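You operate a simulated robot arm through the tools that you are given. There is no shell and no other tool. Be economical: measure what you need, move in short steps, check, and stop when the job is done.

The job below is to be done with a simulated two-armed robot. You get a single attempt, and the scene is never put back.

JOB
Pick up the green band dark fork with one hand, pass it to the other hand and put it on the dark mat.

The check looks at the end state, three seconds after you hand in, the way a careful person would. Anything else that was tipped, shoved, dropped, spilled or broken makes it a failure.

ROBOT AND FRAMES
Two 6-joint arms with two-finger parallel grippers on one trunk, on a base that drives. Base frame: it is fixed to the floor where the robot stands at the start and does not move with it; the origin is under the middle of the robot, x ahead of it, y to its left, z up; the surface under the hand at the start is at about z = 85. Readings come in cm, rad, newtons and seconds.
The left shoulder is at the start at [8, 21.6, 159.7], the right one opposite. With the tool pointing down near the work surface each hand reaches from about 10 to 68 cm from the robot's upright axis, wherever it stands, measured 20 degrees to its own side. Places, roughly: dark mat (38x23 cm) [-100, 18, 80]. Payload 3.43 kg a hand.
Tool frame (each hand has its own): the origin (TCP) lies between the finger pads and is the grasp point; the fingertips stand 3 cm ahead of it; z points along the fingers, y is the line along which they close. The gripper opens to 9.4 cm. The fingers are 2.8 cm wide and 1 cm thick; the gripper's body (5 by 9.6 cm) begins 5.5 cm behind the TCP.
Orientation is that of the tool frame in the base frame, as a unit quaternion [x, y, z, w]. With the fingers straight down and closing along the base's y, the tool's x points along the base's -x, its y along +y and its z along -z.

CONTROLS
- The arms move only by the tool servo_tool. It takes "left_commands", "right_commands" or both (then of equal length, played together; a hand with none holds still); each is a list that holds one entry, the list of rows, each a list of 7 numbers: the shift along the base's x, y, z in units of 20 mm (1.0 is 20 mm), then the turn, a rotation vector about the base's x, y, z in units of 8 degrees (1.0 is 8 degrees), then the finger opening in cm, from 0 to 9.4. In form: [[[tx, ty, tz, ax, ay, az, grip], ...]]. A call has 1 to 12 rows; each row shifts and turns the commanded pose from where the row before left it. A call with a number of a shift or a turn outside -1 to 1 is refused whole. Rows are played at 5 a second. More than 5 cm and 0.15 rad between two rows, or a gripper value outside its range, and nothing of the call is played. Where a pose cannot be reached the arm comes as near as it can. A force on the tool above 40 N (or 10 N above the force at the start of the call, whichever is more), or a blocked arm, ends the call early, and 0.2 s more pass. Each finger travels about 7.2 cm/s and halts on what it meets, pressing with about 42 N; the grip force reading is that of the motor and also rises with nothing between the fingers. The clock runs only during rows and for 0.2 s after the last one: add rows that do not move to give the fingers time. It gives the time, the measured TCP pose, the force on the tool (base axes), the opening and the grip force at its end, in the units of the frame above (readings bear some noise), with the torque about the TCP (base axes, N m) and any sound that the robot's microphone picked up, and new pictures: "show" is both (left out), scene, wrist or none (wrist: the cameras of the hands that moved).
- Cameras (640 x 400 px; columns grow to the right, rows downward): "scene" is now at [3.54, 5.7, 173.18]; the picture's right is [1.00, -0.07, -0.00], its down [-0.07, -0.93, -0.36] and it looks along [0.03, 0.36, -0.93] (base axes); focal length 214 px, centre (320, 200). "left" rides on the left gripper at [7.6, -1.4, -10.3] in its tool frame; the picture's right is [0.18, 0.98, 0.00], its down [-0.75, 0.14, -0.64] and it looks along [-0.63, 0.12, 0.77] (tool axes); focal length 243 px, centre (320, 200). "right" rides on the right gripper at [7.6, 1.4, -10.2] in its tool frame; the picture's right is [-0.18, 0.98, 0.00], its down [-0.75, -0.14, -0.64] and it looks along [-0.63, -0.12, 0.77] (tool axes); focal length 243 px, centre (320, 200). There is no depth. A picture from a camera that has moved, and an enlarged one, comes with that camera's place and axes in the base frame and with its lens.
- raise_lower(by): slides the trunk up (or, below 0, down) by that many cm; the arms and the scene camera ride with it, the base frame stays. It gives what a move gives, with no picture.
- steer(legs): drives the robot by 1 to 6 legs, each [ahead, left, turn to the left] in cm, cm and rad, along the robot's own axes; the way and the turn of a leg run together, so that a leg with both is an arc; at most 150 cm and 3.142 rad a leg. The arms and the cameras ride along, it lands a little off, and it stops where it bumps. It gives what a move gives, and a new picture of the scene camera.
- turn_head(pan, tilt): turns the head with the scene camera to pan (to the left, within 1.501 rad either way) and tilt (down, from -0.506 to 1.204), counted from straight ahead of the robot. It gives what a move gives, and a new picture of the scene camera.
- enlarge(camera, box): a new picture of the part [left, top, right, bottom] of that camera's present view, enlarged. The clock stands still meanwhile.
- job_done(): hands the job in; it is judged then, once.

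Go step by step. Nothing tells you exact positions but the pictures and the camera data: compare them with the known pose of the tool, close in by small moves and look again before you grip or let go. The budget is 120 turns and 260 pictures, counting those below and the enlarged ones. Unless the task says otherwise, let go and move clear before handing in, and close with one line.

The tools are called after "Request:" by a JSON object that holds its "method" and its "body". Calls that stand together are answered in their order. servo_tool: Moves the arms, as the interface text tells. Its arguments: {"type":"object","properties":{"left_commands":{"type":"array","items":{"type":"array","items":{"type":"array","items":{"type":"number"}}}},"right_commands":{"type":"array","items":{"type":"array","items":{"type":"array","items":{"type":"number"}}}},"show":{"type":"string","enum":["both","scene","wrist","none"]}},"required":[]} The other tools are called the same way: raise_lower (by) slides the trunk up or down; steer (legs) drives the base; turn_head (pan, tilt) turns the head that bears the scene camera; enlarge (camera, box) takes an enlarged picture of a part of a camera's view; job_done () hands the job in.

At the start:

```text
time: 0.0
left_tcp_pos: [43.95, 47.05, 105.06]
left_tool_rot: [0.0, 1.0, 0.0, 0.0]
left_force: [1.3, 0.4, 0.5]
left_moment: [-0.01, -0.01, -0.02]
left_gripper_width: 9.39
left_grasp_force: 0.1
right_tcp_pos: [55.12, 0.65, 104.99]
right_tool_rot: [-0.001, 1.0, 0.0, 0.0]
right_force: [0.2, -0.3, -0.7]
right_moment: [-0.03, 0.0, 0.0]
right_gripper_width: 9.39
right_grasp_force: 0.1
trunk travel left (down, up): [-82.7, 1.3]
robot x, y, heading: [-0.41, -0.02, -0.003]
head pan, tilt: [1.499, 1.201]
```

scene: 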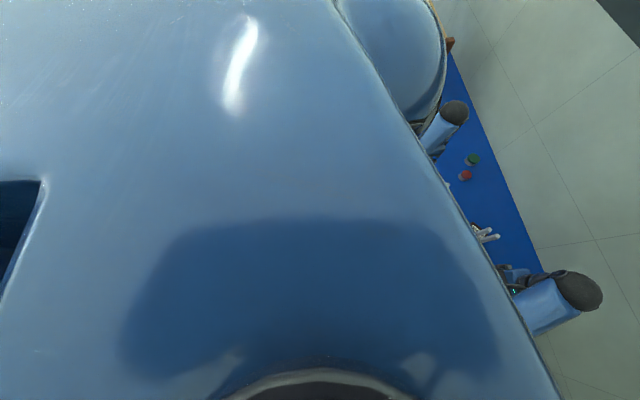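
right: 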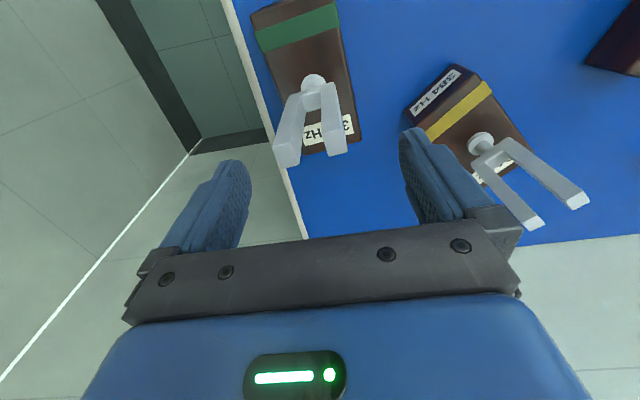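
left: 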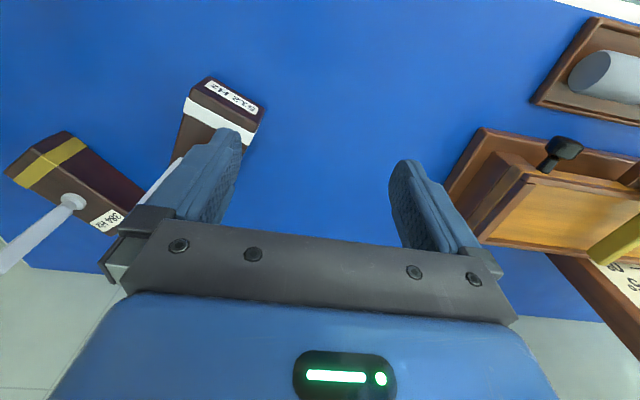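

The wrist views show tuning forks on boxes on a blue table: green band, yellow and white. I'll look ahead with the head first.

Request:
{"method": "turn_head", "body": {"pan": 0, "tilt": 0.9}}

Request:
{"method": "enlarge", "body": {"camera": "right", "box": [220, 0, 420, 180]}}

```text
time: 1.6
left_tcp_pos: [43.99, 47.07, 104.97]
left_tool_rot: [0.0, 1.0, 0.0, 0.0]
left_force: [-0.6, 0.6, -0.5]
left_moment: [-0.01, 0.03, -0.03]
left_gripper_width: 9.39
left_grasp_force: 0.0
right_tcp_pos: [55.15, 0.61, 105.01]
right_tool_rot: [0.001, 1.0, -0.001, 0.0]
right_force: [0.7, 0.1, 0.1]
right_moment: [-0.02, 0.02, -0.01]
right_gripper_width: 9.43
right_grasp_force: 0.0
trunk travel left (down, up): [-82.7, 1.3]
robot x, y, heading: [0.15, 0.08, -0.001]
head pan, tilt: [0.0, 0.901]
camera scene: at [10.7, 0.15, 175.16], right [0.0, -1.0, 0.0], down [-0.78, 0.0, -0.62], along [0.62, 0.0, -0.78], focal length 214 px, centre (320, 200)
```

scene: 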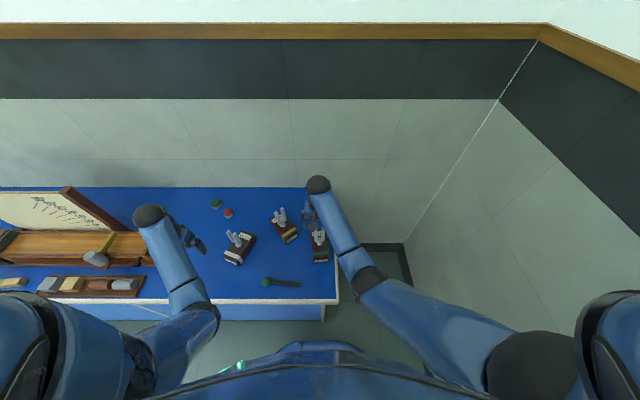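

```text
2.22 times, centred on (320, 90) of right
camera zoom: at [47.39, 2.14, 115.24], right [0.18, 0.98, 0.0], down [0.75, -0.14, 0.64], along [0.63, -0.12, -0.77], focal length 539 px, centre (320, 444)
```

zoom: 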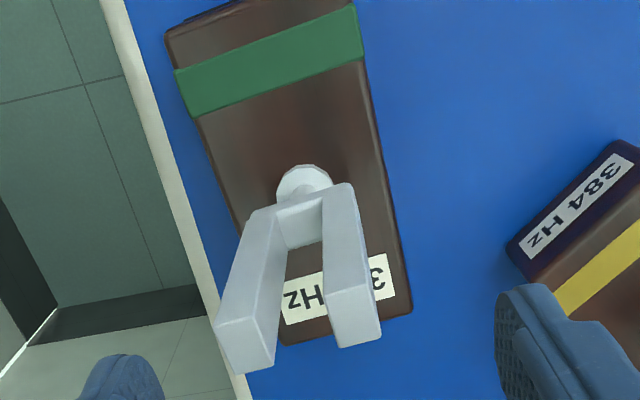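

Request:
{"method": "enlarge", "body": {"camera": "scene", "box": [200, 170, 360, 310]}}

Request:
{"method": "turn_head", "body": {"pan": 1.5, "tilt": 0.4}}

```text
2.86 times, centred on (280, 240) of scene
camera zoom: at [10.7, 0.15, 175.16], right [0.0, -1.0, 0.0], down [-0.78, 0.0, -0.62], along [0.62, 0.0, -0.78], focal length 613 px, centre (434, 86)
```

zoom: 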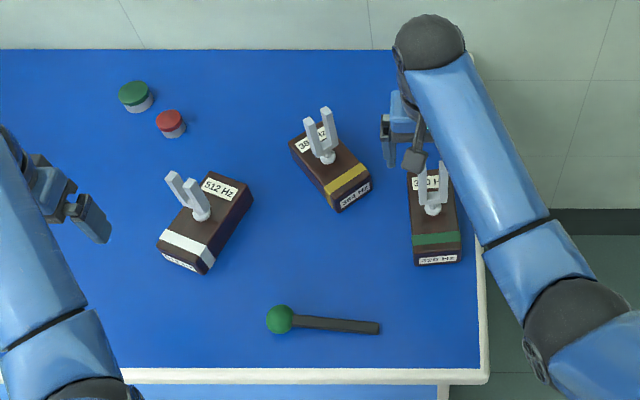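

```text
time: 3.2
left_tcp_pos: [43.94, 47.15, 105.04]
left_tool_rot: [0.001, 1.0, 0.0, -0.001]
left_force: [-0.3, 0.5, -0.2]
left_moment: [0.02, -0.01, 0.0]
left_gripper_width: 9.4
left_grasp_force: 0.1
right_tcp_pos: [55.2, 0.63, 105.0]
right_tool_rot: [0.0, 1.0, 0.0, 0.001]
right_force: [-0.2, -0.3, -0.2]
right_moment: [0.0, -0.02, -0.01]
right_gripper_width: 9.38
right_grasp_force: 0.0
trunk travel left (down, up): [-82.7, 1.3]
robot x, y, heading: [-0.24, 0.15, -0.003]
head pan, tilt: [1.499, 0.4]
camera scene: at [3.82, 9.39, 179.46], right [1.0, -0.07, 0.0], down [-0.03, -0.39, -0.92], along [0.07, 0.92, -0.39], focal length 214 px, centre (320, 200)
```

scene: 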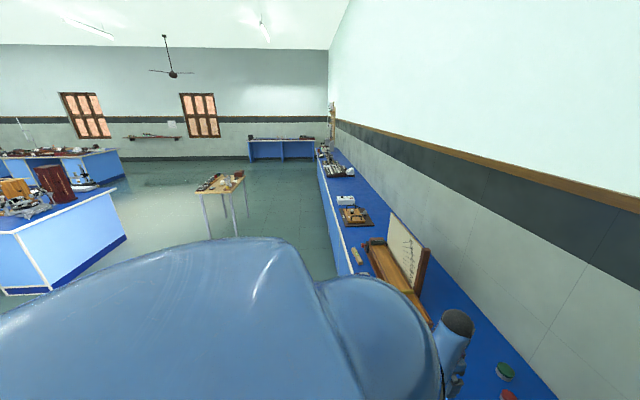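

Request:
{"method": "enlarge", "body": {"camera": "right", "box": [260, 60, 370, 180]}}

Request:
{"method": "turn_head", "body": {"pan": 0, "tilt": 0.9}}

Request:
{"method": "enlarge", "body": {"camera": "scene", "box": [290, 190, 350, 250]}}

```text
3.33 times, centred on (315, 120) of right
camera zoom: at [47.39, 2.14, 115.24], right [0.18, 0.98, 0.0], down [0.75, -0.14, 0.64], along [0.63, -0.12, -0.77], focal length 809 px, centre (337, 467)
```

zoom: 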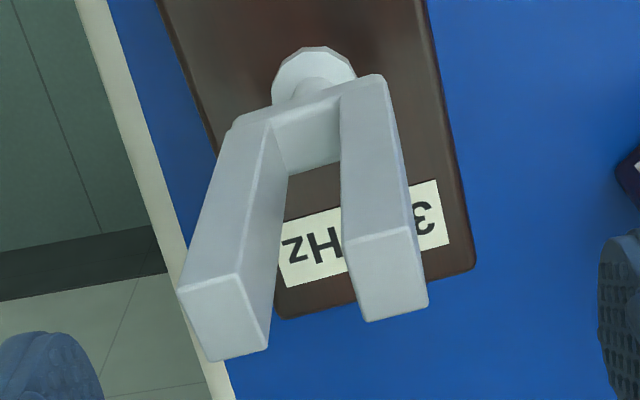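

```text
time: 4.8
left_tcp_pos: [43.95, 47.03, 104.91]
left_tool_rot: [-0.001, 1.0, -0.001, 0.0]
left_force: [-0.2, 0.9, -0.2]
left_moment: [0.0, 0.0, 0.01]
left_gripper_width: 9.41
left_grasp_force: 0.1
right_tcp_pos: [54.99, 0.66, 105.0]
right_tool_rot: [0.0, 1.0, 0.0, 0.0]
right_force: [0.2, -0.2, 0.1]
right_moment: [0.03, -0.01, 0.02]
right_gripper_width: 9.4
right_grasp_force: 0.0
trunk travel left (down, up): [-82.7, 1.3]
robot x, y, heading: [-0.06, 0.0, 0.003]
head pan, tilt: [0.0, 0.901]
camera scene: at [10.7, 0.15, 175.16], right [0.0, -1.0, 0.0], down [-0.78, 0.0, -0.62], along [0.62, 0.0, -0.78], focal length 214 px, centre (320, 200)
```

scene: 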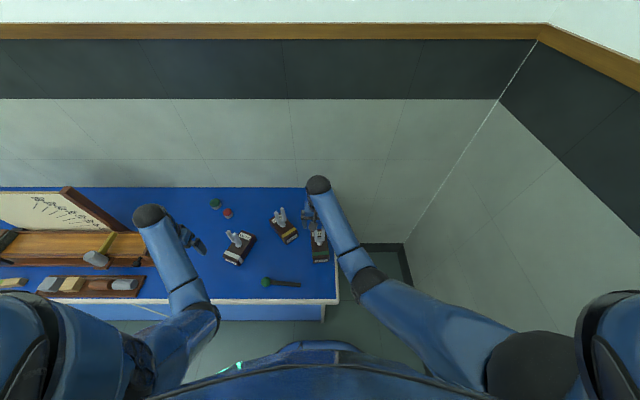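

```text
6.67 times, centred on (320, 220) of scene
camera zoom: at [10.7, 0.15, 175.16], right [0.0, -1.0, 0.0], down [-0.78, 0.0, -0.62], along [0.62, 0.0, -0.78], focal length 1430 px, centre (320, 67)
```

zoom: 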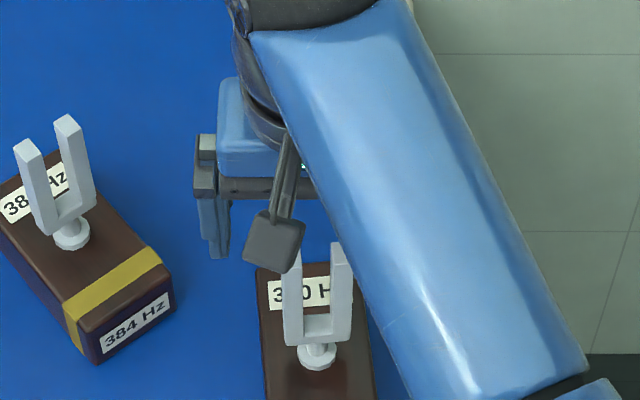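

The green-band fork stands about at (53.1, 0.45), yawed about 6.5°, its tine tips near z 104.5, and the right hand already straddles it. I'll centre, align and lower a little, keeping the lower tines free for the left hand.

Request:
{"method": "servo_tool", "body": {"right_commands": [[[-0.5, -0.05, 0, 0, 0, 0.4, 9.4], [-0.45, -0.05, 0, 0, 0, 0.42, 9.4], [0, 0, -0.4, 0, 0, 0, 9.4], [0, 0, -0.4, 0, 0, 0, 9.4], [0, 0, 0, 0, 0, 0, 9.4]]], "show": "both"}}

```text
time: 6.0
left_tcp_pos: [43.93, 47.05, 105.0]
left_tool_rot: [0.0, 1.0, 0.0, 0.0]
left_force: [0.2, -0.3, 0.9]
left_moment: [-0.01, 0.03, 0.01]
left_gripper_width: 9.41
left_grasp_force: 0.0
right_tcp_pos: [53.13, 0.44, 103.45]
right_tool_rot: [-0.058, 0.998, 0.0, -0.001]
right_force: [0.3, -0.1, 0.3]
right_moment: [-0.01, 0.01, 0.02]
right_gripper_width: 9.39
right_grasp_force: 0.0
trunk travel left (down, up): [-82.7, 1.3]
robot x, y, heading: [0.17, -0.23, 0.001]
head pan, tilt: [0.0, 0.901]
camera scene: at [10.67, 0.14, 175.16], right [0.0, -1.0, 0.0], down [-0.78, 0.0, -0.62], along [0.62, 0.0, -0.78], focal length 214 px, centre (320, 200)
camera right: at [45.43, 1.09, 113.69], right [0.07, 1.0, 0.0], down [0.76, -0.05, 0.64], along [0.64, -0.05, -0.77], focal length 243 px, centre (320, 200)
```

scene: 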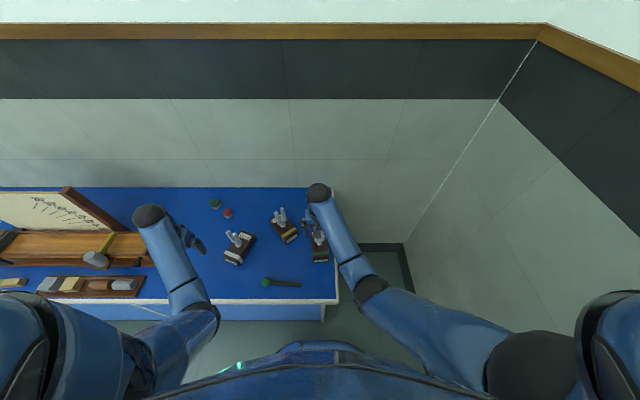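
right: 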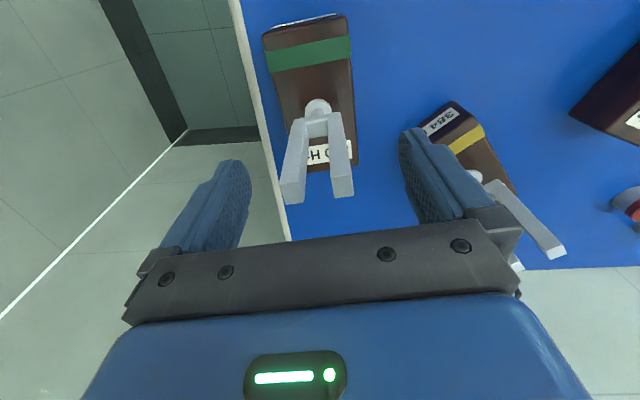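

Request:
{"method": "enlarge", "body": {"camera": "right", "box": [260, 90, 380, 215]}}

```text
3.20 times, centred on (320, 152) of right
camera zoom: at [45.43, 1.09, 113.69], right [0.07, 1.0, 0.0], down [0.76, -0.05, 0.64], along [0.64, -0.05, -0.77], focal length 776 px, centre (320, 352)
```

zoom: 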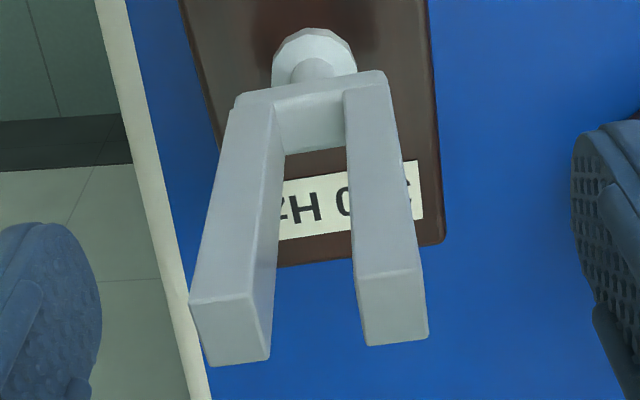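

Fork axis is close to the hand axis; tips look to be at about z 103.4. I'll lower another 0.6 cm, shift 0.2 cm, and close.

Request:
{"method": "servo_tool", "body": {"right_commands": [[[0.1, -0.02, -0.3, 0, 0, 0, 9.4], [0, 0, 0, 0, 0, 0, 6], [0, 0, 0, 0, 0, 0, 4.5], [0, 0, 0, 0, 0, 0, 3.5], [0, 0, 0, 0, 0, 0, 2.5], [0, 0, 0, 0, 0, 0, 2.0], [0, 0, 0, 0, 0, 0, 2.0]]], "show": "wrist"}}

```text
time: 7.6
left_tcp_pos: [44.0, 47.22, 104.98]
left_tool_rot: [-0.001, 1.0, -0.001, 0.0]
left_force: [0.4, -0.2, 0.5]
left_moment: [-0.02, 0.0, 0.01]
left_gripper_width: 9.41
left_grasp_force: 0.0
right_tcp_pos: [53.4, 0.36, 102.88]
right_tool_rot: [-0.058, 0.998, 0.0, -0.001]
right_force: [1.3, -0.4, 0.8]
right_moment: [0.02, -0.04, -0.04]
right_gripper_width: 4.62
right_grasp_force: 41.8
trunk travel left (down, up): [-82.7, 1.3]
robot x, y, heading: [-0.04, -0.09, 0.004]
head pan, tilt: [0.0, 0.901]
camera right: at [45.71, 1.03, 113.08], right [0.07, 1.0, 0.0], down [0.76, -0.05, 0.64], along [0.64, -0.05, -0.77], focal length 243 px, centre (320, 200)
```

right: 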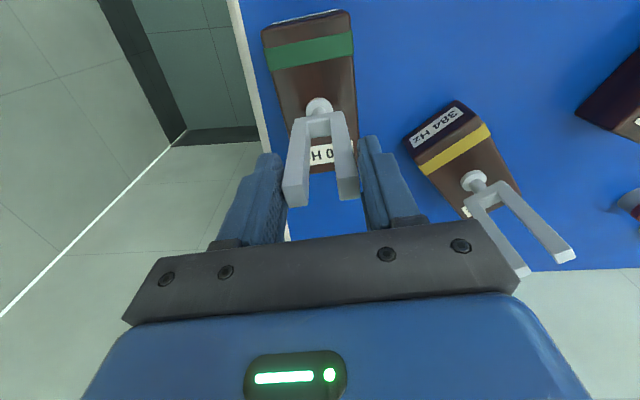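

The grip width of 4.6 cm shows the fork is bigger and farther than I assumed: axis x ≈ 54.4, tips z ≈ 101.7. I'll reopen, shift ahead 1 cm, lower, and check again.

Request:
{"method": "servo_tool", "body": {"right_commands": [[[0, 0, 0, 0, 0, 0, 7], [0, 0, 0, 0, 0, 0, 9], [0.5, 0, 0, 0, 0, 0, 9], [0, 0, -0.6, 0, 0, 0, 9], [0, 0, -0.6, 0, 0, 0, 9], [0, 0, 0, 0, 0, 0, 9]]], "show": "wrist"}}

Request:
{"method": "enlarge", "body": {"camera": "right", "box": [240, 90, 400, 230]}}

```text
time: 9.0
left_tcp_pos: [44.1, 47.08, 105.03]
left_tool_rot: [0.0, 1.0, 0.0, 0.0]
left_force: [0.2, -0.7, 1.0]
left_moment: [-0.03, -0.01, 0.0]
left_gripper_width: 9.42
left_grasp_force: 0.0
right_tcp_pos: [54.48, 0.35, 100.42]
right_tool_rot: [-0.058, 0.998, 0.001, 0.0]
right_force: [-0.6, 0.1, 0.3]
right_moment: [0.0, 0.0, -0.02]
right_gripper_width: 9.01
right_grasp_force: 0.1
trunk travel left (down, up): [-82.7, 1.3]
robot x, y, heading: [-0.22, -0.13, 0.001]
head pan, tilt: [0.0, 0.901]
camera right: at [46.68, 0.98, 110.66], right [0.07, 1.0, 0.0], down [0.77, -0.05, 0.64], along [0.64, -0.05, -0.77], focal length 243 px, centre (320, 200)
```

right: 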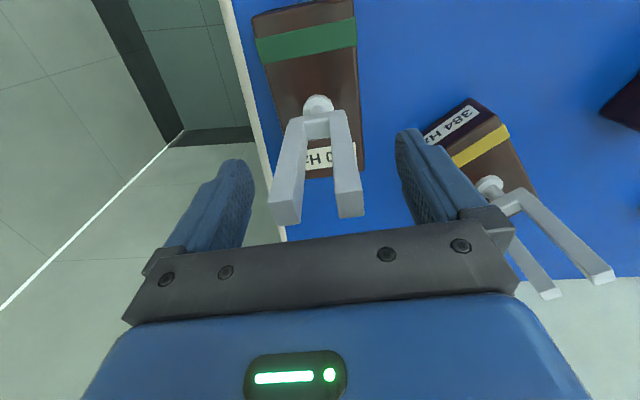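

```text
2.86 times, centred on (320, 160) of right
camera zoom: at [46.68, 0.98, 110.66], right [0.07, 1.0, 0.0], down [0.77, -0.05, 0.64], along [0.64, -0.05, -0.77], focal length 693 px, centre (320, 314)
```

zoom: 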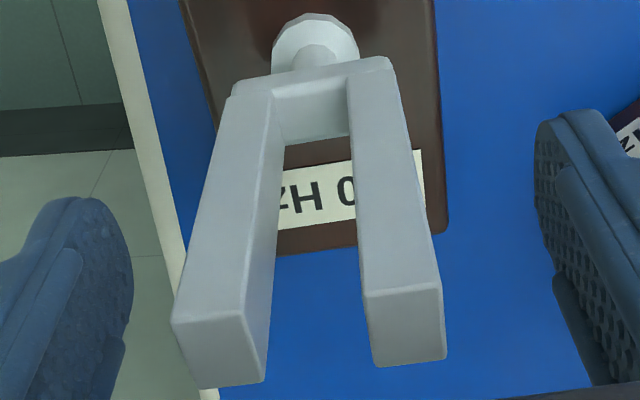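

Tips at about z 102.2, x 54.2, well between the fingers. Closing and then lifting slightly as a test.

Request:
{"method": "servo_tool", "body": {"right_commands": [[[-0.1, 0, 0, 0, 0, 0, 8], [0, 0, 0, 0, 0, 0, 6], [0, 0, 0, 0, 0, 0, 5], [0, 0, 0, 0, 0, 0, 4], [0, 0, 0, 0, 0, 0, 3], [0, 0, 0, 0, 0, 0, 2.0], [0, 0, 0, 0, 0, 0, 2.0], [0, 0, 0.3, 0, 0, 0, 2.0], [0, 0, 0.5, 0, 0, 0, 2.0], [0, 0, 0.5, 0, 0, 0, 2.0], [0, 0, 0, 0, 0, 0, 2.0]]], "show": "both"}}

```text
time: 11.4
left_tcp_pos: [44.02, 47.01, 105.03]
left_tool_rot: [-0.001, 1.0, 0.0, 0.0]
left_force: [-0.8, 0.5, 0.6]
left_moment: [-0.01, -0.03, 0.02]
left_gripper_width: 9.39
left_grasp_force: 0.2
right_tcp_pos: [54.3, 0.5, 102.9]
right_tool_rot: [-0.058, 0.998, 0.0, -0.001]
right_force: [0.3, 0.1, -3.8]
right_moment: [0.01, -0.04, -0.02]
right_gripper_width: 4.56
right_grasp_force: 41.9
trunk travel left (down, up): [-82.7, 1.3]
robot x, y, heading: [-0.12, -0.08, -0.001]
head pan, tilt: [0.0, 0.901]
camera scene: at [10.78, 0.16, 175.15], right [0.0, -1.0, 0.0], down [-0.78, 0.0, -0.62], along [0.62, 0.0, -0.78], focal length 214 px, centre (320, 200)
camera right: at [46.46, 1.04, 113.25], right [0.07, 1.0, 0.0], down [0.77, -0.05, 0.64], along [0.64, -0.05, -0.77], focal length 243 px, centre (320, 200)
```

scene: 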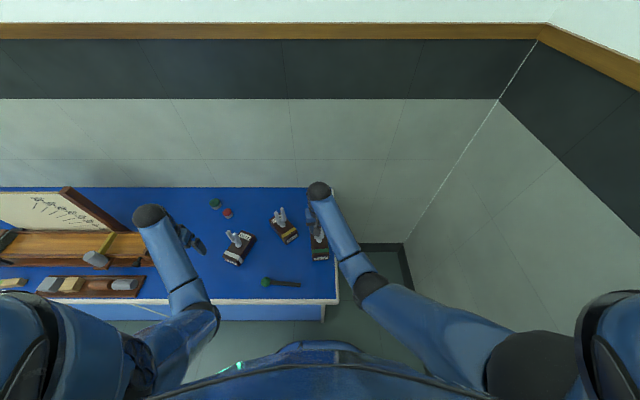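
right: 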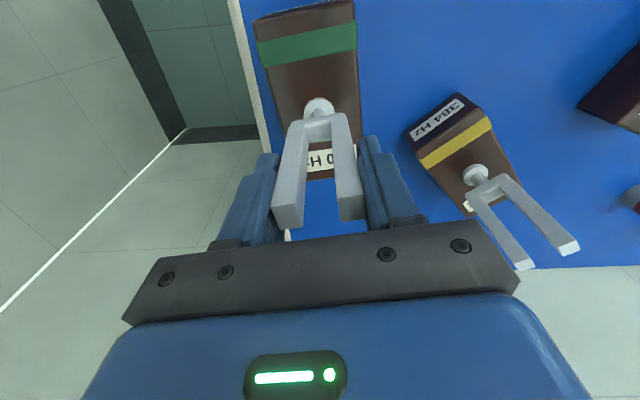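

The fork is held, about 4 N, level. Lifting higher, and drawing the left arm up too.

Request:
{"method": "servo_tool", "body": {"right_commands": [[[0, 0, 1, 0, 0, 0, 2.0], [0, 0, 1, 0, 0, 0, 2.0], [0, 0, 1, 0, 0, 0, 2.0], [0, 0, 1, 0, 0, 0, 2.0], [0, 0, 1, 0, 0, 0, 2.0], [0, 0, 1, 0, 0, 0, 2.0], [0, 0, 1, 0, 0, 0, 2.0], [-0.5, 0, 0, 0, 0, 0, 2.0], [-1, 0, 0, 0, 0, 0, 2.0], [-1, 0, 0, 0, 0, 0, 2.0], [-1, 0, 0, 0, 0, 0, 2.0], [0, 0, 0, 0, 0, 0, 2.0]]], "left_commands": [[[0, 0, 1, 0, 0, 0, 9.4], [0, 0, 1, 0, 0, 0, 9.4], [0, 0, 1, 0, 0, 0, 9.4], [0, 0, 1, 0, 0, 0, 9.4], [0, 0, 1, 0, 0, 0, 9.4], [0, 0, 0, 0, 0, 0, 9.4], [0, 0, 0, 0, 0, 0, 9.4], [0, 0, 0, 0, 0, 0, 9.4], [0, 0, 0, 0, 0, 0, 9.4], [0, 0, 0, 0, 0, 0, 9.4], [0, 0, 0, 0, 0, 0, 9.4], [0, 0, 0, 0, 0, 0, 9.4]]], "show": "scene"}}

Request:
{"method": "steer", "body": {"legs": [[-25, 0, 0]]}}

```text
time: 14.0
left_tcp_pos: [46.99, 49.35, 107.24]
left_tool_rot: [0.0, 1.0, 0.0, 0.001]
left_force: [-0.2, -0.1, -0.2]
left_moment: [-0.01, -0.01, 0.0]
left_gripper_width: 9.4
left_grasp_force: 0.1
left hand out of reach, approached as far as the arm can: row 1, 2, 3, 4, 5
right_tcp_pos: [52.62, 3.14, 109.12]
right_tool_rot: [-0.058, 0.998, 0.0, 0.0]
right_force: [0.5, 0.0, -2.7]
right_moment: [0.01, -0.04, 0.0]
right_gripper_width: 4.57
right_grasp_force: 42.1
right hand out of reach, approached as far as the arm can: row 4, 5, 6, 7, 8, 9, 10, 11
trunk travel left (down, up): [-82.7, 1.3]
robot x, y, heading: [-0.4, 0.14, 0.001]
head pan, tilt: [0.0, 0.901]
camera scene: at [10.77, 0.15, 175.16], right [0.0, -1.0, 0.0], down [-0.78, 0.0, -0.62], along [0.62, 0.0, -0.78], focal length 214 px, centre (320, 200)
```

scene: 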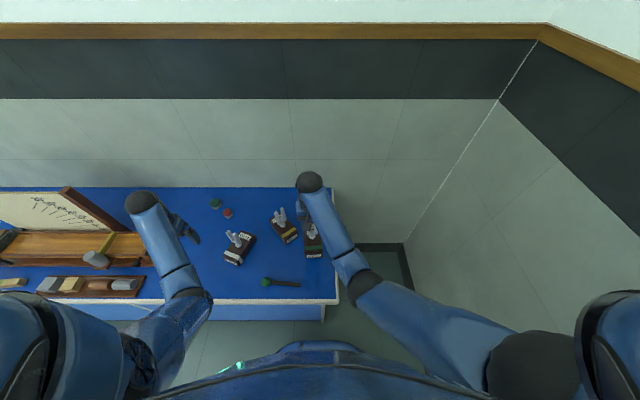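

```text
time: 15.8
left_tcp_pos: [22.28, 49.45, 107.02]
left_tool_rot: [-0.002, 1.0, 0.0, -0.001]
left_force: [0.6, 0.3, 0.4]
left_moment: [0.03, 0.01, 0.01]
left_gripper_width: 9.37
left_grasp_force: 0.1
right_tcp_pos: [28.11, 3.28, 108.89]
right_tool_rot: [-0.059, 0.998, 0.0, -0.002]
right_force: [0.7, 0.3, -3.0]
right_moment: [-0.03, 0.01, 0.0]
right_gripper_width: 4.57
right_grasp_force: 42.3
trunk travel left (down, up): [-82.7, 1.3]
robot x, y, heading: [-24.73, -0.11, 0.003]
head pan, tilt: [0.0, 0.901]
camera scene: at [-13.48, 0.16, 175.1], right [0.0, -1.0, 0.0], down [-0.79, 0.0, -0.62], along [0.62, 0.0, -0.79], focal length 214 px, centre (320, 200)
```

scene: 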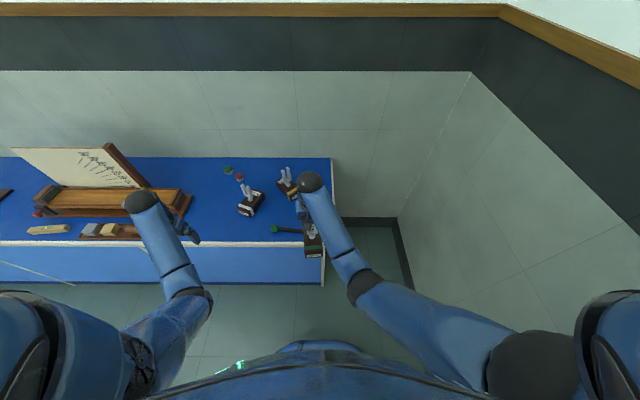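

The fork is carried back off the table. A little more back for free space, then I'll test the left hand's horizontal approach.

Request:
{"method": "steer", "body": {"legs": [[-12, 0, 0]]}}

Request:
{"method": "servo_tool", "body": {"right_commands": [[[0, 0, 0, 0, 0, 0, 2], [0, 0, 0, 0, 0, 0, 2]]], "left_commands": [[[0, 0, 0, 0, 0, 0, 9], [0, 0, 0, 0, 0, 0, 9]]], "show": "none"}}

Request:
{"method": "turn_head", "body": {"pan": 0, "tilt": 1.2}}

```text
time: 17.1
left_tcp_pos: [10.48, 49.28, 106.99]
left_tool_rot: [-0.001, 1.0, 0.001, -0.001]
left_force: [0.8, 0.8, 0.4]
left_moment: [0.0, 0.02, 0.0]
left_gripper_width: 9.39
left_grasp_force: 0.0
right_tcp_pos: [16.31, 3.15, 108.78]
right_tool_rot: [-0.057, 0.998, 0.0, -0.002]
right_force: [0.7, 0.9, -3.0]
right_moment: [-0.03, -0.01, -0.02]
right_gripper_width: 4.57
right_grasp_force: 42.7
trunk travel left (down, up): [-82.7, 1.3]
robot x, y, heading: [-36.84, -0.21, -0.003]
head pan, tilt: [0.0, 0.901]
camera scene: at [-25.27, 0.12, 175.07], right [0.0, -1.0, 0.0], down [-0.79, 0.0, -0.62], along [0.62, 0.0, -0.79], focal length 214 px, centre (320, 200)
```

scene: 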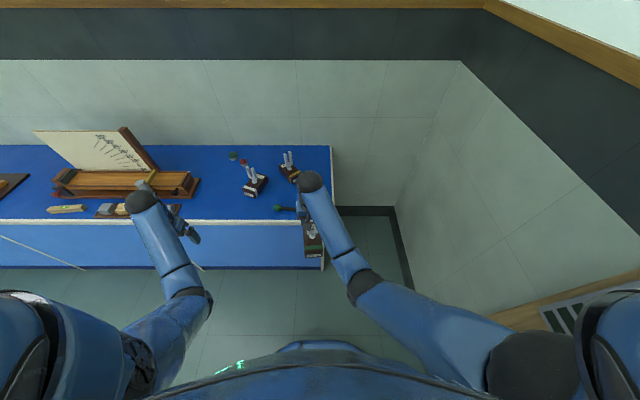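

```text
time: 17.7
left_tcp_pos: [10.15, 49.19, 107.11]
left_tool_rot: [0.0, 1.0, 0.0, 0.0]
left_force: [-0.5, -0.3, 0.2]
left_moment: [0.02, 0.0, -0.03]
left_gripper_width: 9.01
left_grasp_force: 0.1
right_tcp_pos: [16.01, 3.05, 108.96]
right_tool_rot: [-0.057, 0.998, 0.0, -0.001]
right_force: [0.4, 0.1, -3.7]
right_moment: [0.02, 0.03, 0.03]
right_gripper_width: 4.54
right_grasp_force: 42.1
trunk travel left (down, up): [-82.7, 1.3]
robot x, y, heading: [-37.17, -0.11, 0.002]
head pan, tilt: [0.0, 0.901]
```

```text
time: 18.5
left_tcp_pos: [9.93, 49.28, 107.34]
left_tool_rot: [-0.001, 1.0, 0.001, 0.001]
left_force: [0.6, 0.9, 0.2]
left_moment: [0.0, 0.02, -0.03]
left_gripper_width: 9.02
left_grasp_force: 0.2
right_tcp_pos: [15.75, 3.1, 109.06]
right_tool_rot: [-0.058, 0.998, 0.0, 0.001]
right_force: [0.1, 0.9, -4.5]
right_moment: [0.01, 0.02, 0.02]
right_gripper_width: 4.57
right_grasp_force: 42.2
trunk travel left (down, up): [-82.7, 1.3]
robot x, y, heading: [-37.33, -0.18, 0.001]
head pan, tilt: [0.0, 1.201]
camera scene: at [-28.01, 0.11, 173.17], right [0.0, -1.0, 0.0], down [-0.93, 0.0, -0.36], along [0.36, 0.0, -0.93], focal length 214 px, centre (320, 200)
```

scene: 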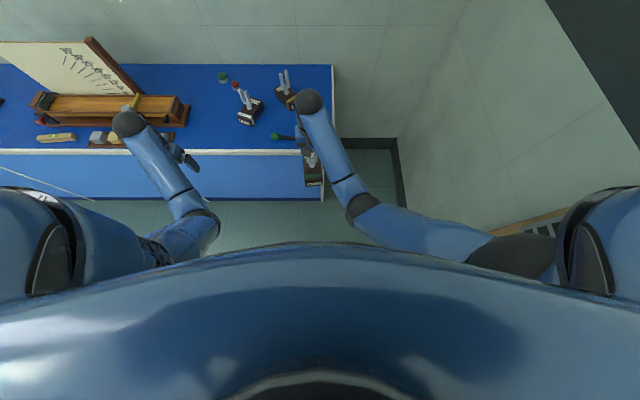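

Free space here. I'll bring the right hand a bit closer and lower, and turn the left hand in place so it points to −y with its camera on top.

Request:
{"method": "servo_tool", "body": {"right_commands": [[[0, 0, -0.5, 0, 0, 0, 2], [0, 0, -1, 0, 0, 0, 2], [-0.5, 0, -0.5, 0, 0, 0, 2], [-1, 0, 0, 0, 0, 0, 2], [-1, 0, 0, 0, 0, 0, 2], [-0.5, 0, 0, 0, 0, 0, 2], [0, 0, 0, 0, 0, 0, 2], [0, 0, 0, 0, 0, 0, 2]]], "left_commands": [[[0, 0, -0.5, -0.6, 0.6, 0.6, 9], [0, 0, -0.5, -0.6, 0.6, 0.6, 9], [0, 0, 0, -0.6, 0.6, 0.6, 9], [0, 0, 0, -0.6, 0.6, 0.6, 9], [0, 0, 0, -0.6, 0.6, 0.6, 9], [0, 0, 0, -0.6, 0.6, 0.6, 9], [0, 0, 0, -0.6, 0.6, 0.6, 9], [0, 0, 0, 0, 0, 0, 9]]], "show": "both"}}

```text
time: 20.3
left_tcp_pos: [9.31, 48.79, 103.99]
left_tool_rot: [-0.283, 0.873, -0.281, -0.282]
left_force: [0.0, -0.6, -0.7]
left_moment: [-0.02, 0.01, -0.01]
left_gripper_width: 9.01
left_grasp_force: 0.1
left hand out of reach, approached as far as the arm can: row 1, 2, 3, 6, 7
right_tcp_pos: [9.69, 3.13, 105.21]
right_tool_rot: [-0.057, 0.998, 0.0, 0.001]
right_force: [-0.1, -0.7, -3.9]
right_moment: [-0.01, 0.0, 0.03]
right_gripper_width: 4.59
right_grasp_force: 41.8
trunk travel left (down, up): [-82.7, 1.3]
robot x, y, heading: [-37.24, -0.34, 0.004]
head pan, tilt: [0.0, 1.201]
camera scene: at [-28.22, 0.08, 173.18], right [0.0, -1.0, 0.0], down [-0.93, 0.0, -0.36], along [0.36, 0.0, -0.93], focal length 214 px, centre (320, 200)
camera right: at [1.89, 3.67, 115.51], right [0.07, 1.0, 0.0], down [0.76, -0.05, 0.64], along [0.64, -0.04, -0.77], focal length 243 px, centre (320, 200)
camera left: at [8.47, 51.88, 116.5], right [-0.76, 0.61, -0.21], down [0.64, 0.77, -0.1], along [0.1, -0.2, -0.97], focal length 243 px, centre (320, 200)
```

scene: 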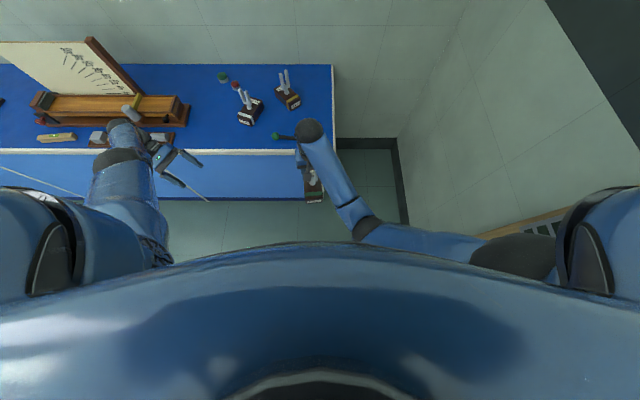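
right: 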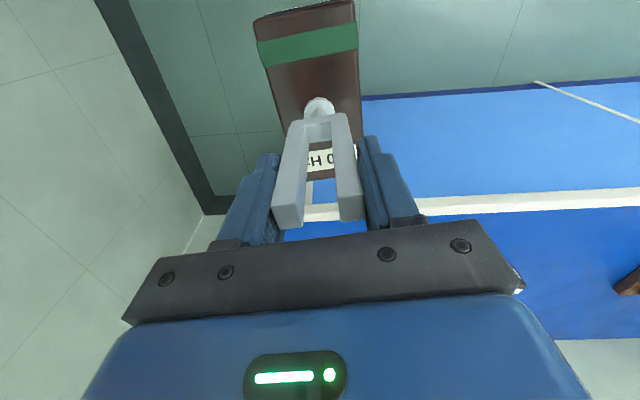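
left: 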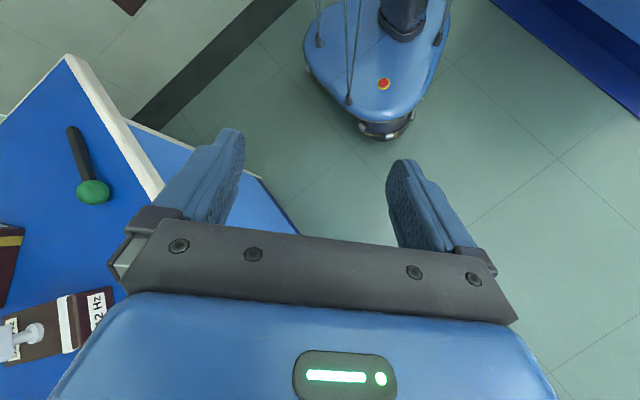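

Request:
{"method": "servo_tool", "body": {"left_commands": [[[0, -1, -0.2, -0.6, 0.6, 0.6, 9], [0, -1, -0.2, -0.6, 0.6, 0.6, 9], [0, -1, -0.2, -0.6, 0.6, 0.6, 9], [0, -1, -0.2, -0.6, 0.6, 0.6, 9], [0, -1, -0.2, -0.6, 0.6, 0.6, 9], [0, -1, -0.2, -0.6, 0.6, 0.6, 9], [0, -1, -0.2, -0.6, 0.6, 0.6, 9], [0, -1, -0.2, -0.26, 0.26, 0.26, 9], [0, 0, -0.3, 0, 0, 0, 9], [0, 0, 0, 0, 0, 0, 9]]], "show": "both"}}

```text
time: 22.5
left_tcp_pos: [8.26, 40.61, 102.71]
left_tool_rot: [-0.389, 0.747, -0.382, -0.38]
left_force: [-0.2, -0.6, -0.6]
left_moment: [0.02, 0.0, 0.01]
left_gripper_width: 9.01
left_grasp_force: 0.0
left hand out of reach, approached as far as the arm can: row 1, 2, 3, 4, 5, 6, 7, 8, 9
right_tcp_pos: [9.6, 3.12, 105.2]
right_tool_rot: [-0.057, 0.998, 0.0, 0.0]
right_force: [0.4, 0.6, -3.2]
right_moment: [-0.03, -0.02, 0.03]
right_gripper_width: 4.58
right_grasp_force: 42.3
trunk travel left (down, up): [-82.7, 1.3]
robot x, y, heading: [-36.93, 0.0, 0.001]
head pan, tilt: [0.0, 1.201]
camera scene: at [-28.2, 0.13, 173.18], right [0.0, -1.0, 0.0], down [-0.93, 0.0, -0.36], along [0.36, 0.0, -0.93], focal length 214 px, centre (320, 200)
camera left: at [9.22, 46.69, 114.1], right [-0.93, 0.34, -0.11], down [0.36, 0.83, -0.42], along [-0.05, -0.43, -0.9], focal length 243 px, centre (320, 200)
```

scene: 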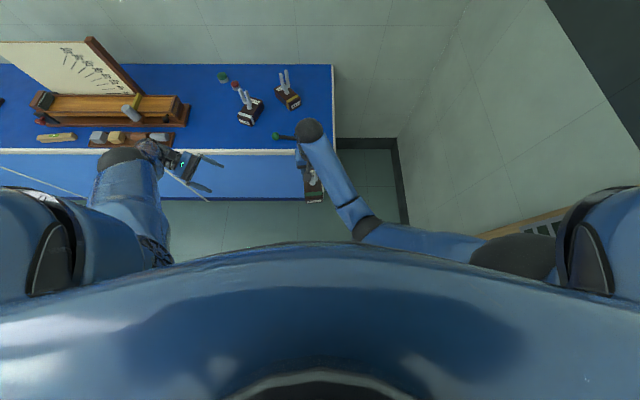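
left: 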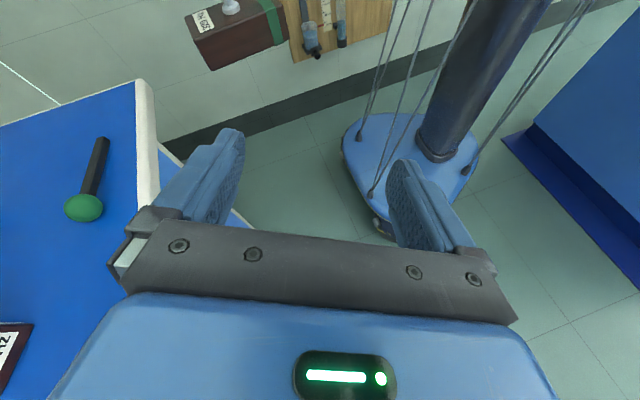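

Request:
{"method": "servo_tool", "body": {"left_commands": [[[0, -1, 0, 0, 0, 0, 9], [0, -1, 0, 0, 0, 0, 9], [0, -1, 0, 0, 0, 0, 9], [0, -1, 0, 0, 0, 0, 9], [0, -1, 0, 0, 0, 0, 9], [0, 0, 0, 0, 0, 0, 9]]], "show": "none"}}

Request:
{"method": "servo_tool", "body": {"left_commands": [[[0, 0, 0, 0, 0, 0.6, 9], [0, 0, 0, 0, 0, 0.6, 9], [0, 0, 0, 0, 0, 0.6, 9], [0, 0, 0, 0, 0, 0, 9]]], "show": "both"}}

```text
time: 23.9
left_tcp_pos: [11.46, 32.82, 99.94]
left_tool_rot: [-0.388, 0.746, -0.384, -0.382]
left_force: [0.1, -1.2, 0.4]
left_moment: [-0.03, 0.02, 0.03]
left_gripper_width: 9.0
left_grasp_force: 0.1
left hand out of reach, approached as far as the arm can: row 1, 2, 3, 4, 5
right_tcp_pos: [9.66, 3.14, 105.22]
right_tool_rot: [-0.056, 0.998, 0.0, 0.001]
right_force: [-0.1, -0.1, -3.4]
right_moment: [-0.01, -0.02, 0.0]
right_gripper_width: 4.53
right_grasp_force: 42.1
trunk travel left (down, up): [-82.7, 1.3]
robot x, y, heading: [-37.22, -0.02, 0.002]
head pan, tilt: [0.0, 1.201]
```

```text
time: 24.9
left_tcp_pos: [13.11, 34.02, 98.42]
left_tool_rot: [-0.478, 0.692, -0.428, -0.331]
left_force: [-0.5, 0.2, -0.6]
left_moment: [0.01, -0.01, 0.05]
left_gripper_width: 8.98
left_grasp_force: 0.1
left hand out of reach, approached as far as the arm can: row 1, 2, 3
right_tcp_pos: [9.71, 3.14, 105.1]
right_tool_rot: [-0.058, 0.998, 0.0, 0.001]
right_force: [0.2, -0.5, -3.8]
right_moment: [-0.01, -0.03, 0.0]
right_gripper_width: 4.56
right_grasp_force: 42.3
trunk travel left (down, up): [-82.7, 1.3]
robot x, y, heading: [-37.3, -0.06, 0.005]
head pan, tilt: [0.0, 1.201]
camera scene: at [-28.18, 0.09, 173.18], right [0.0, -1.0, 0.0], down [-0.93, 0.0, -0.36], along [0.36, 0.0, -0.93], focal length 214 px, centre (320, 200)
camera left: at [12.52, 40.14, 109.65], right [-0.99, 0.1, -0.11], down [0.14, 0.89, -0.43], along [0.06, -0.44, -0.9], focal length 243 px, centre (320, 200)
```

scene: 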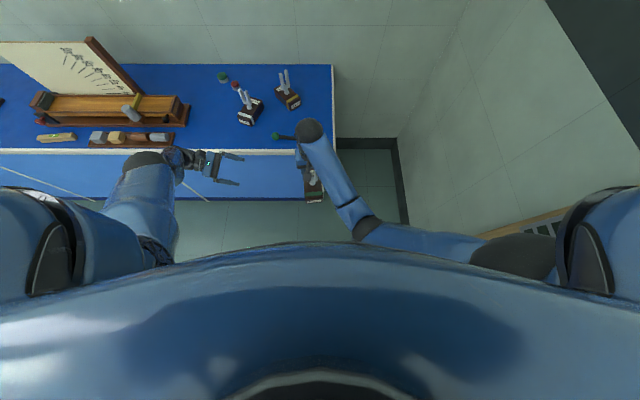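
left: 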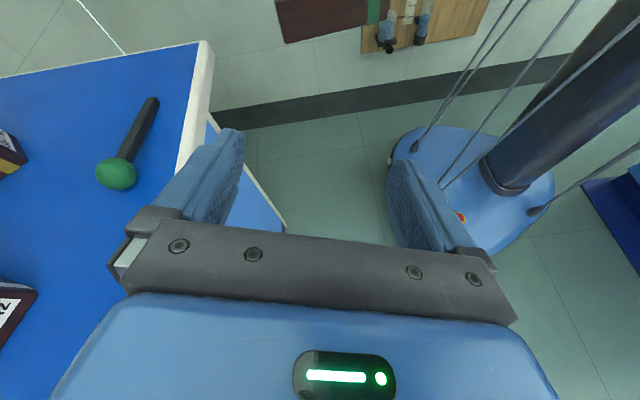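

The left hand hits an upper-reach limit here, so I'll lower both hands by about 12 cm over the free floor and then finish turning the left to horizontal.

Request:
{"method": "servo_tool", "body": {"right_commands": [[[0, 0, -0.5, 0, 0, 0, 2], [0, 0, -1, 0, 0, 0, 2], [0, 0, -1, 0, 0, 0, 2], [0, 0, -1, 0, 0, 0, 2], [0, 0, -1, 0, 0, 0, 2], [0, 0, -1, 0, 0, 0, 2], [0, 0, -0.5, 0, 0, 0, 2], [0, 0, 0, 0, 0, 0, 2], [0, 0, 0, 0, 0, 0, 2], [0, 0, 0, 0, 0, 0, 2]]], "left_commands": [[[0, 0, -1, 0, 0, 0, 9], [0, 0, -1, 0, 0, 0, 9], [0, 0, -1, 0, 0, 0, 9], [0, 0, -1, 0, 0, 0, 9], [0, 0, -1, 0, 0, 0, 9], [0, 0, -0.5, 0, 0, 0, 9], [0, -0.5, 0, -0.6, 0, 0, 9], [0, -0.5, 0, -0.6, 0, 0, 9], [0, 0, 0, 0, 0, 0, 9], [0, 0, 0, 0, 0, 0, 9]]], "show": "scene"}}

```text
time: 27.1
left_tcp_pos: [6.41, 28.56, 92.93]
left_tool_rot: [-0.45, 0.654, -0.484, -0.37]
left_force: [0.3, -0.2, 0.4]
left_moment: [0.01, -0.03, 0.0]
left_gripper_width: 8.97
left_grasp_force: 0.0
left hand out of reach, approached as far as the arm can: row 1, 2, 3, 4, 5, 6, 7, 8
right_tcp_pos: [9.61, 3.08, 93.34]
right_tool_rot: [-0.058, 0.998, -0.001, 0.001]
right_force: [0.1, -1.2, -4.6]
right_moment: [-0.03, -0.02, -0.02]
right_gripper_width: 4.52
right_grasp_force: 41.8
trunk travel left (down, up): [-82.7, 1.3]
robot x, y, heading: [-37.17, -0.04, 0.0]
head pan, tilt: [0.0, 1.201]
camera scene: at [-28.16, 0.12, 173.17], right [0.0, -1.0, 0.0], down [-0.93, 0.0, -0.36], along [0.36, 0.0, -0.93], focal length 214 px, centre (320, 200)
```

scene: 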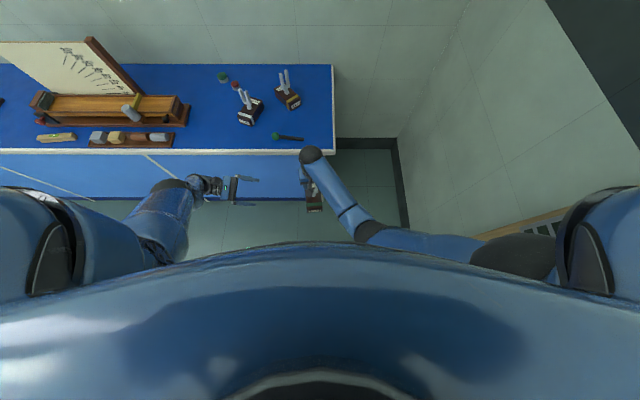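

Request:
{"method": "servo_tool", "body": {"left_commands": [[[0.5, 0, -1, 0, 0, 0, 9], [0.5, 0, -1, 0, 0, 0, 9], [0.5, 0, -0.5, 0, 0, 0, 9], [0, -0.5, 0, 0, 0, 0, 9], [0, -0.5, 0, 0, 0, 0, 9], [0, 0, 0, 0, 0, 0, 9]]], "show": "wrist"}}

```text
time: 28.5
left_tcp_pos: [6.44, 25.12, 91.56]
left_tool_rot: [-0.449, 0.654, -0.484, -0.37]
left_force: [-0.9, -0.3, -0.1]
left_moment: [0.0, -0.01, -0.01]
left_gripper_width: 8.99
left_grasp_force: 0.1
left hand out of reach, approached as far as the arm can: row 1, 2, 3, 5
right_tcp_pos: [9.65, 3.13, 93.26]
right_tool_rot: [-0.058, 0.998, 0.0, 0.001]
right_force: [-0.7, 0.4, -3.7]
right_moment: [0.01, 0.0, -0.04]
right_gripper_width: 4.53
right_grasp_force: 42.2
trunk travel left (down, up): [-82.7, 1.3]
robot x, y, heading: [-36.98, 0.03, 0.002]
head pan, tilt: [0.0, 1.201]
camera left: at [5.72, 33.06, 101.65], right [-0.99, 0.08, -0.13], down [0.14, 0.81, -0.57], along [0.06, -0.58, -0.81], focal length 243 px, centre (320, 200)
```

left: 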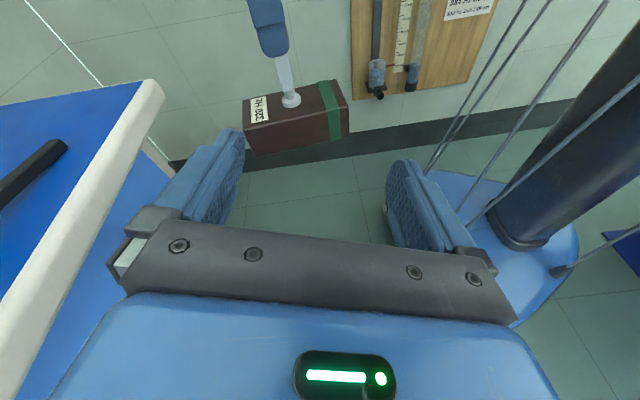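

The left arm is at its far limit. I'll bring the fork closer to the trunk and more to the right so the left hand can reach.

Request:
{"method": "servo_tool", "body": {"right_commands": [[[-0.5, -0.5, 0, 0, 0, 0, 2], [-1, -1, 0.3, 0, 0, 0, 2], [-1, -1, 0.3, 0, 0, 0, 2], [-1, -1, 0.3, 0, 0, 0, 2], [-1, -1, 0.3, 0, 0, 0, 2], [-0.5, -0.5, 0.3, 0, 0, 0, 2], [0, 0, 0, 0, 0, 0, 2], [0, 0, 0, 0, 0, 0, 2]]], "left_commands": [[[-1, 0, 0, 0, 0, 0, 9], [-1, 0, 0, 0, 0, 0, 9], [-1, 0, 0, 0, 0, 0, 9], [-1, 0, 0, 0, 0, 0, 9], [0, -1, 0, 0, 0, 0, 9], [0, -1, 0, 0, 0, 0, 9], [0, -1, 0, 0, 0, 0, 9], [0, 0, 0, 0, 0, 0, 9]]], "show": "both"}}

```text
time: 30.3
left_tcp_pos: [1.03, 21.13, 86.8]
left_tool_rot: [-0.449, 0.653, -0.485, -0.37]
left_force: [-0.2, 0.0, 0.2]
left_moment: [-0.02, 0.0, 0.01]
left_gripper_width: 8.99
left_grasp_force: 0.1
left hand out of reach, approached as far as the arm can: row 1, 2, 3, 4, 5, 6, 7
right_tcp_pos: [-0.44, -6.9, 96.15]
right_tool_rot: [-0.058, 0.998, 0.0, 0.001]
right_force: [0.3, 0.0, -3.7]
right_moment: [-0.04, -0.05, -0.02]
right_gripper_width: 4.55
right_grasp_force: 41.8
trunk travel left (down, up): [-82.7, 1.3]
robot x, y, heading: [-36.72, -0.52, -0.002]
head pan, tilt: [0.0, 1.201]
camera scene: at [-28.21, 0.11, 173.18], right [0.0, -1.0, 0.0], down [-0.93, 0.0, -0.36], along [0.36, 0.0, -0.93], focal length 214 px, centre (320, 200)
camera right: at [-8.29, -6.34, 106.45], right [0.07, 1.0, 0.0], down [0.76, -0.05, 0.64], along [0.64, -0.04, -0.77], focal length 243 px, centre (320, 200)
camera left: at [0.44, 29.14, 96.91], right [-0.99, 0.08, -0.13], down [0.14, 0.81, -0.57], along [0.06, -0.58, -0.81], focal length 243 px, centre (320, 200)
```

scene: 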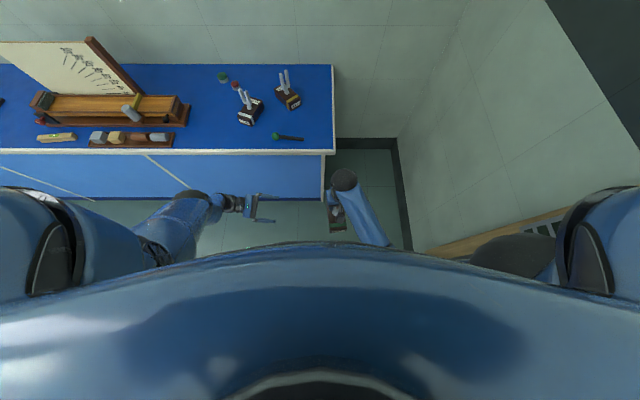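
right: 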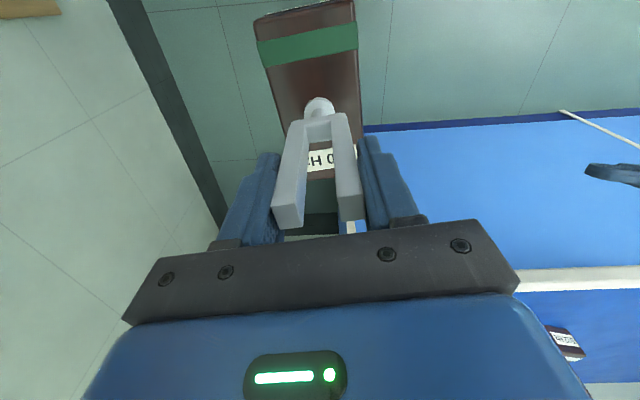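
left: 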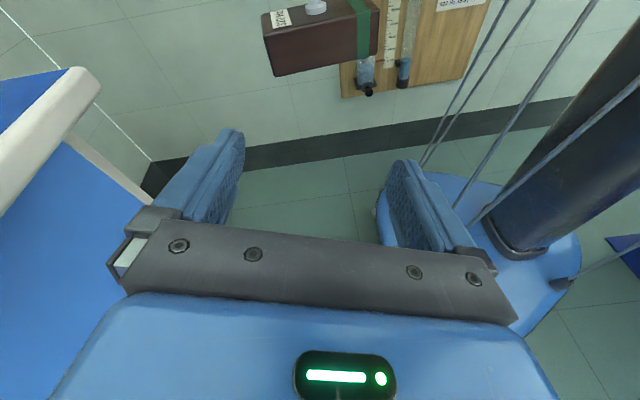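

The horizontal "camera-up" pose sits at a wrist limit. Better plan: turn the left hand to a natural pose, tilted 45° outward, to grip the green-band end of the box while the right holds the tines. First the left hand turns back.

Request:
{"method": "servo_tool", "body": {"left_commands": [[[0, 0.5, 0.2, 0.39, -0.875, -0.43, 9], [0, 0.5, 0.2, 0.39, -0.875, -0.43, 9], [0, 0.5, 0.2, 0.39, -0.875, -0.43, 9], [0, 0.5, 0.2, 0.39, -0.875, -0.43, 9], [0, 0.5, 0.2, 0.39, -0.875, -0.43, 9], [0, 0.5, 0.2, 0.39, -0.875, -0.43, 9], [0, 0, 0.2, 0.39, -0.875, -0.43, 9], [0, 0, 0.2, 0.39, -0.875, -0.43, 9], [0, 0, 0.2, 0.39, -0.875, -0.43, 9], [0, 0, 0, 0, 0, 0, 9]]], "show": "scene"}}

```text
time: 32.5
left_tcp_pos: [6.98, 30.96, 80.96]
left_tool_rot: [-0.026, 0.928, -0.371, 0.024]
left_force: [1.0, 0.8, 1.0]
left_moment: [0.03, 0.03, 0.0]
left_gripper_width: 8.99
left_grasp_force: 0.0
left hand out of reach, approached as far as the arm can: row 1, 2, 3, 4, 5, 6, 7, 8, 9
right_tcp_pos: [-0.47, -7.07, 96.15]
right_tool_rot: [-0.057, 0.998, 0.0, 0.001]
right_force: [0.4, -0.3, -5.0]
right_moment: [0.02, -0.01, -0.02]
right_gripper_width: 4.53
right_grasp_force: 42.2
trunk travel left (down, up): [-82.7, 1.3]
robot x, y, heading: [-36.44, 0.17, 0.0]
head pan, tilt: [0.0, 1.201]
camera scene: at [-28.22, 0.08, 173.18], right [0.0, -1.0, 0.0], down [-0.93, 0.0, -0.36], along [0.36, 0.0, -0.93], focal length 214 px, centre (320, 200)
```

scene: 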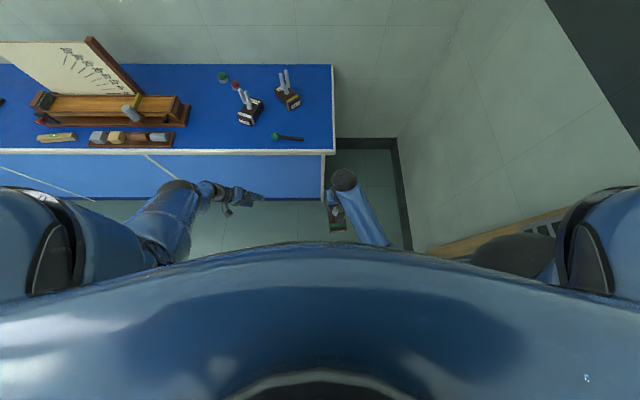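

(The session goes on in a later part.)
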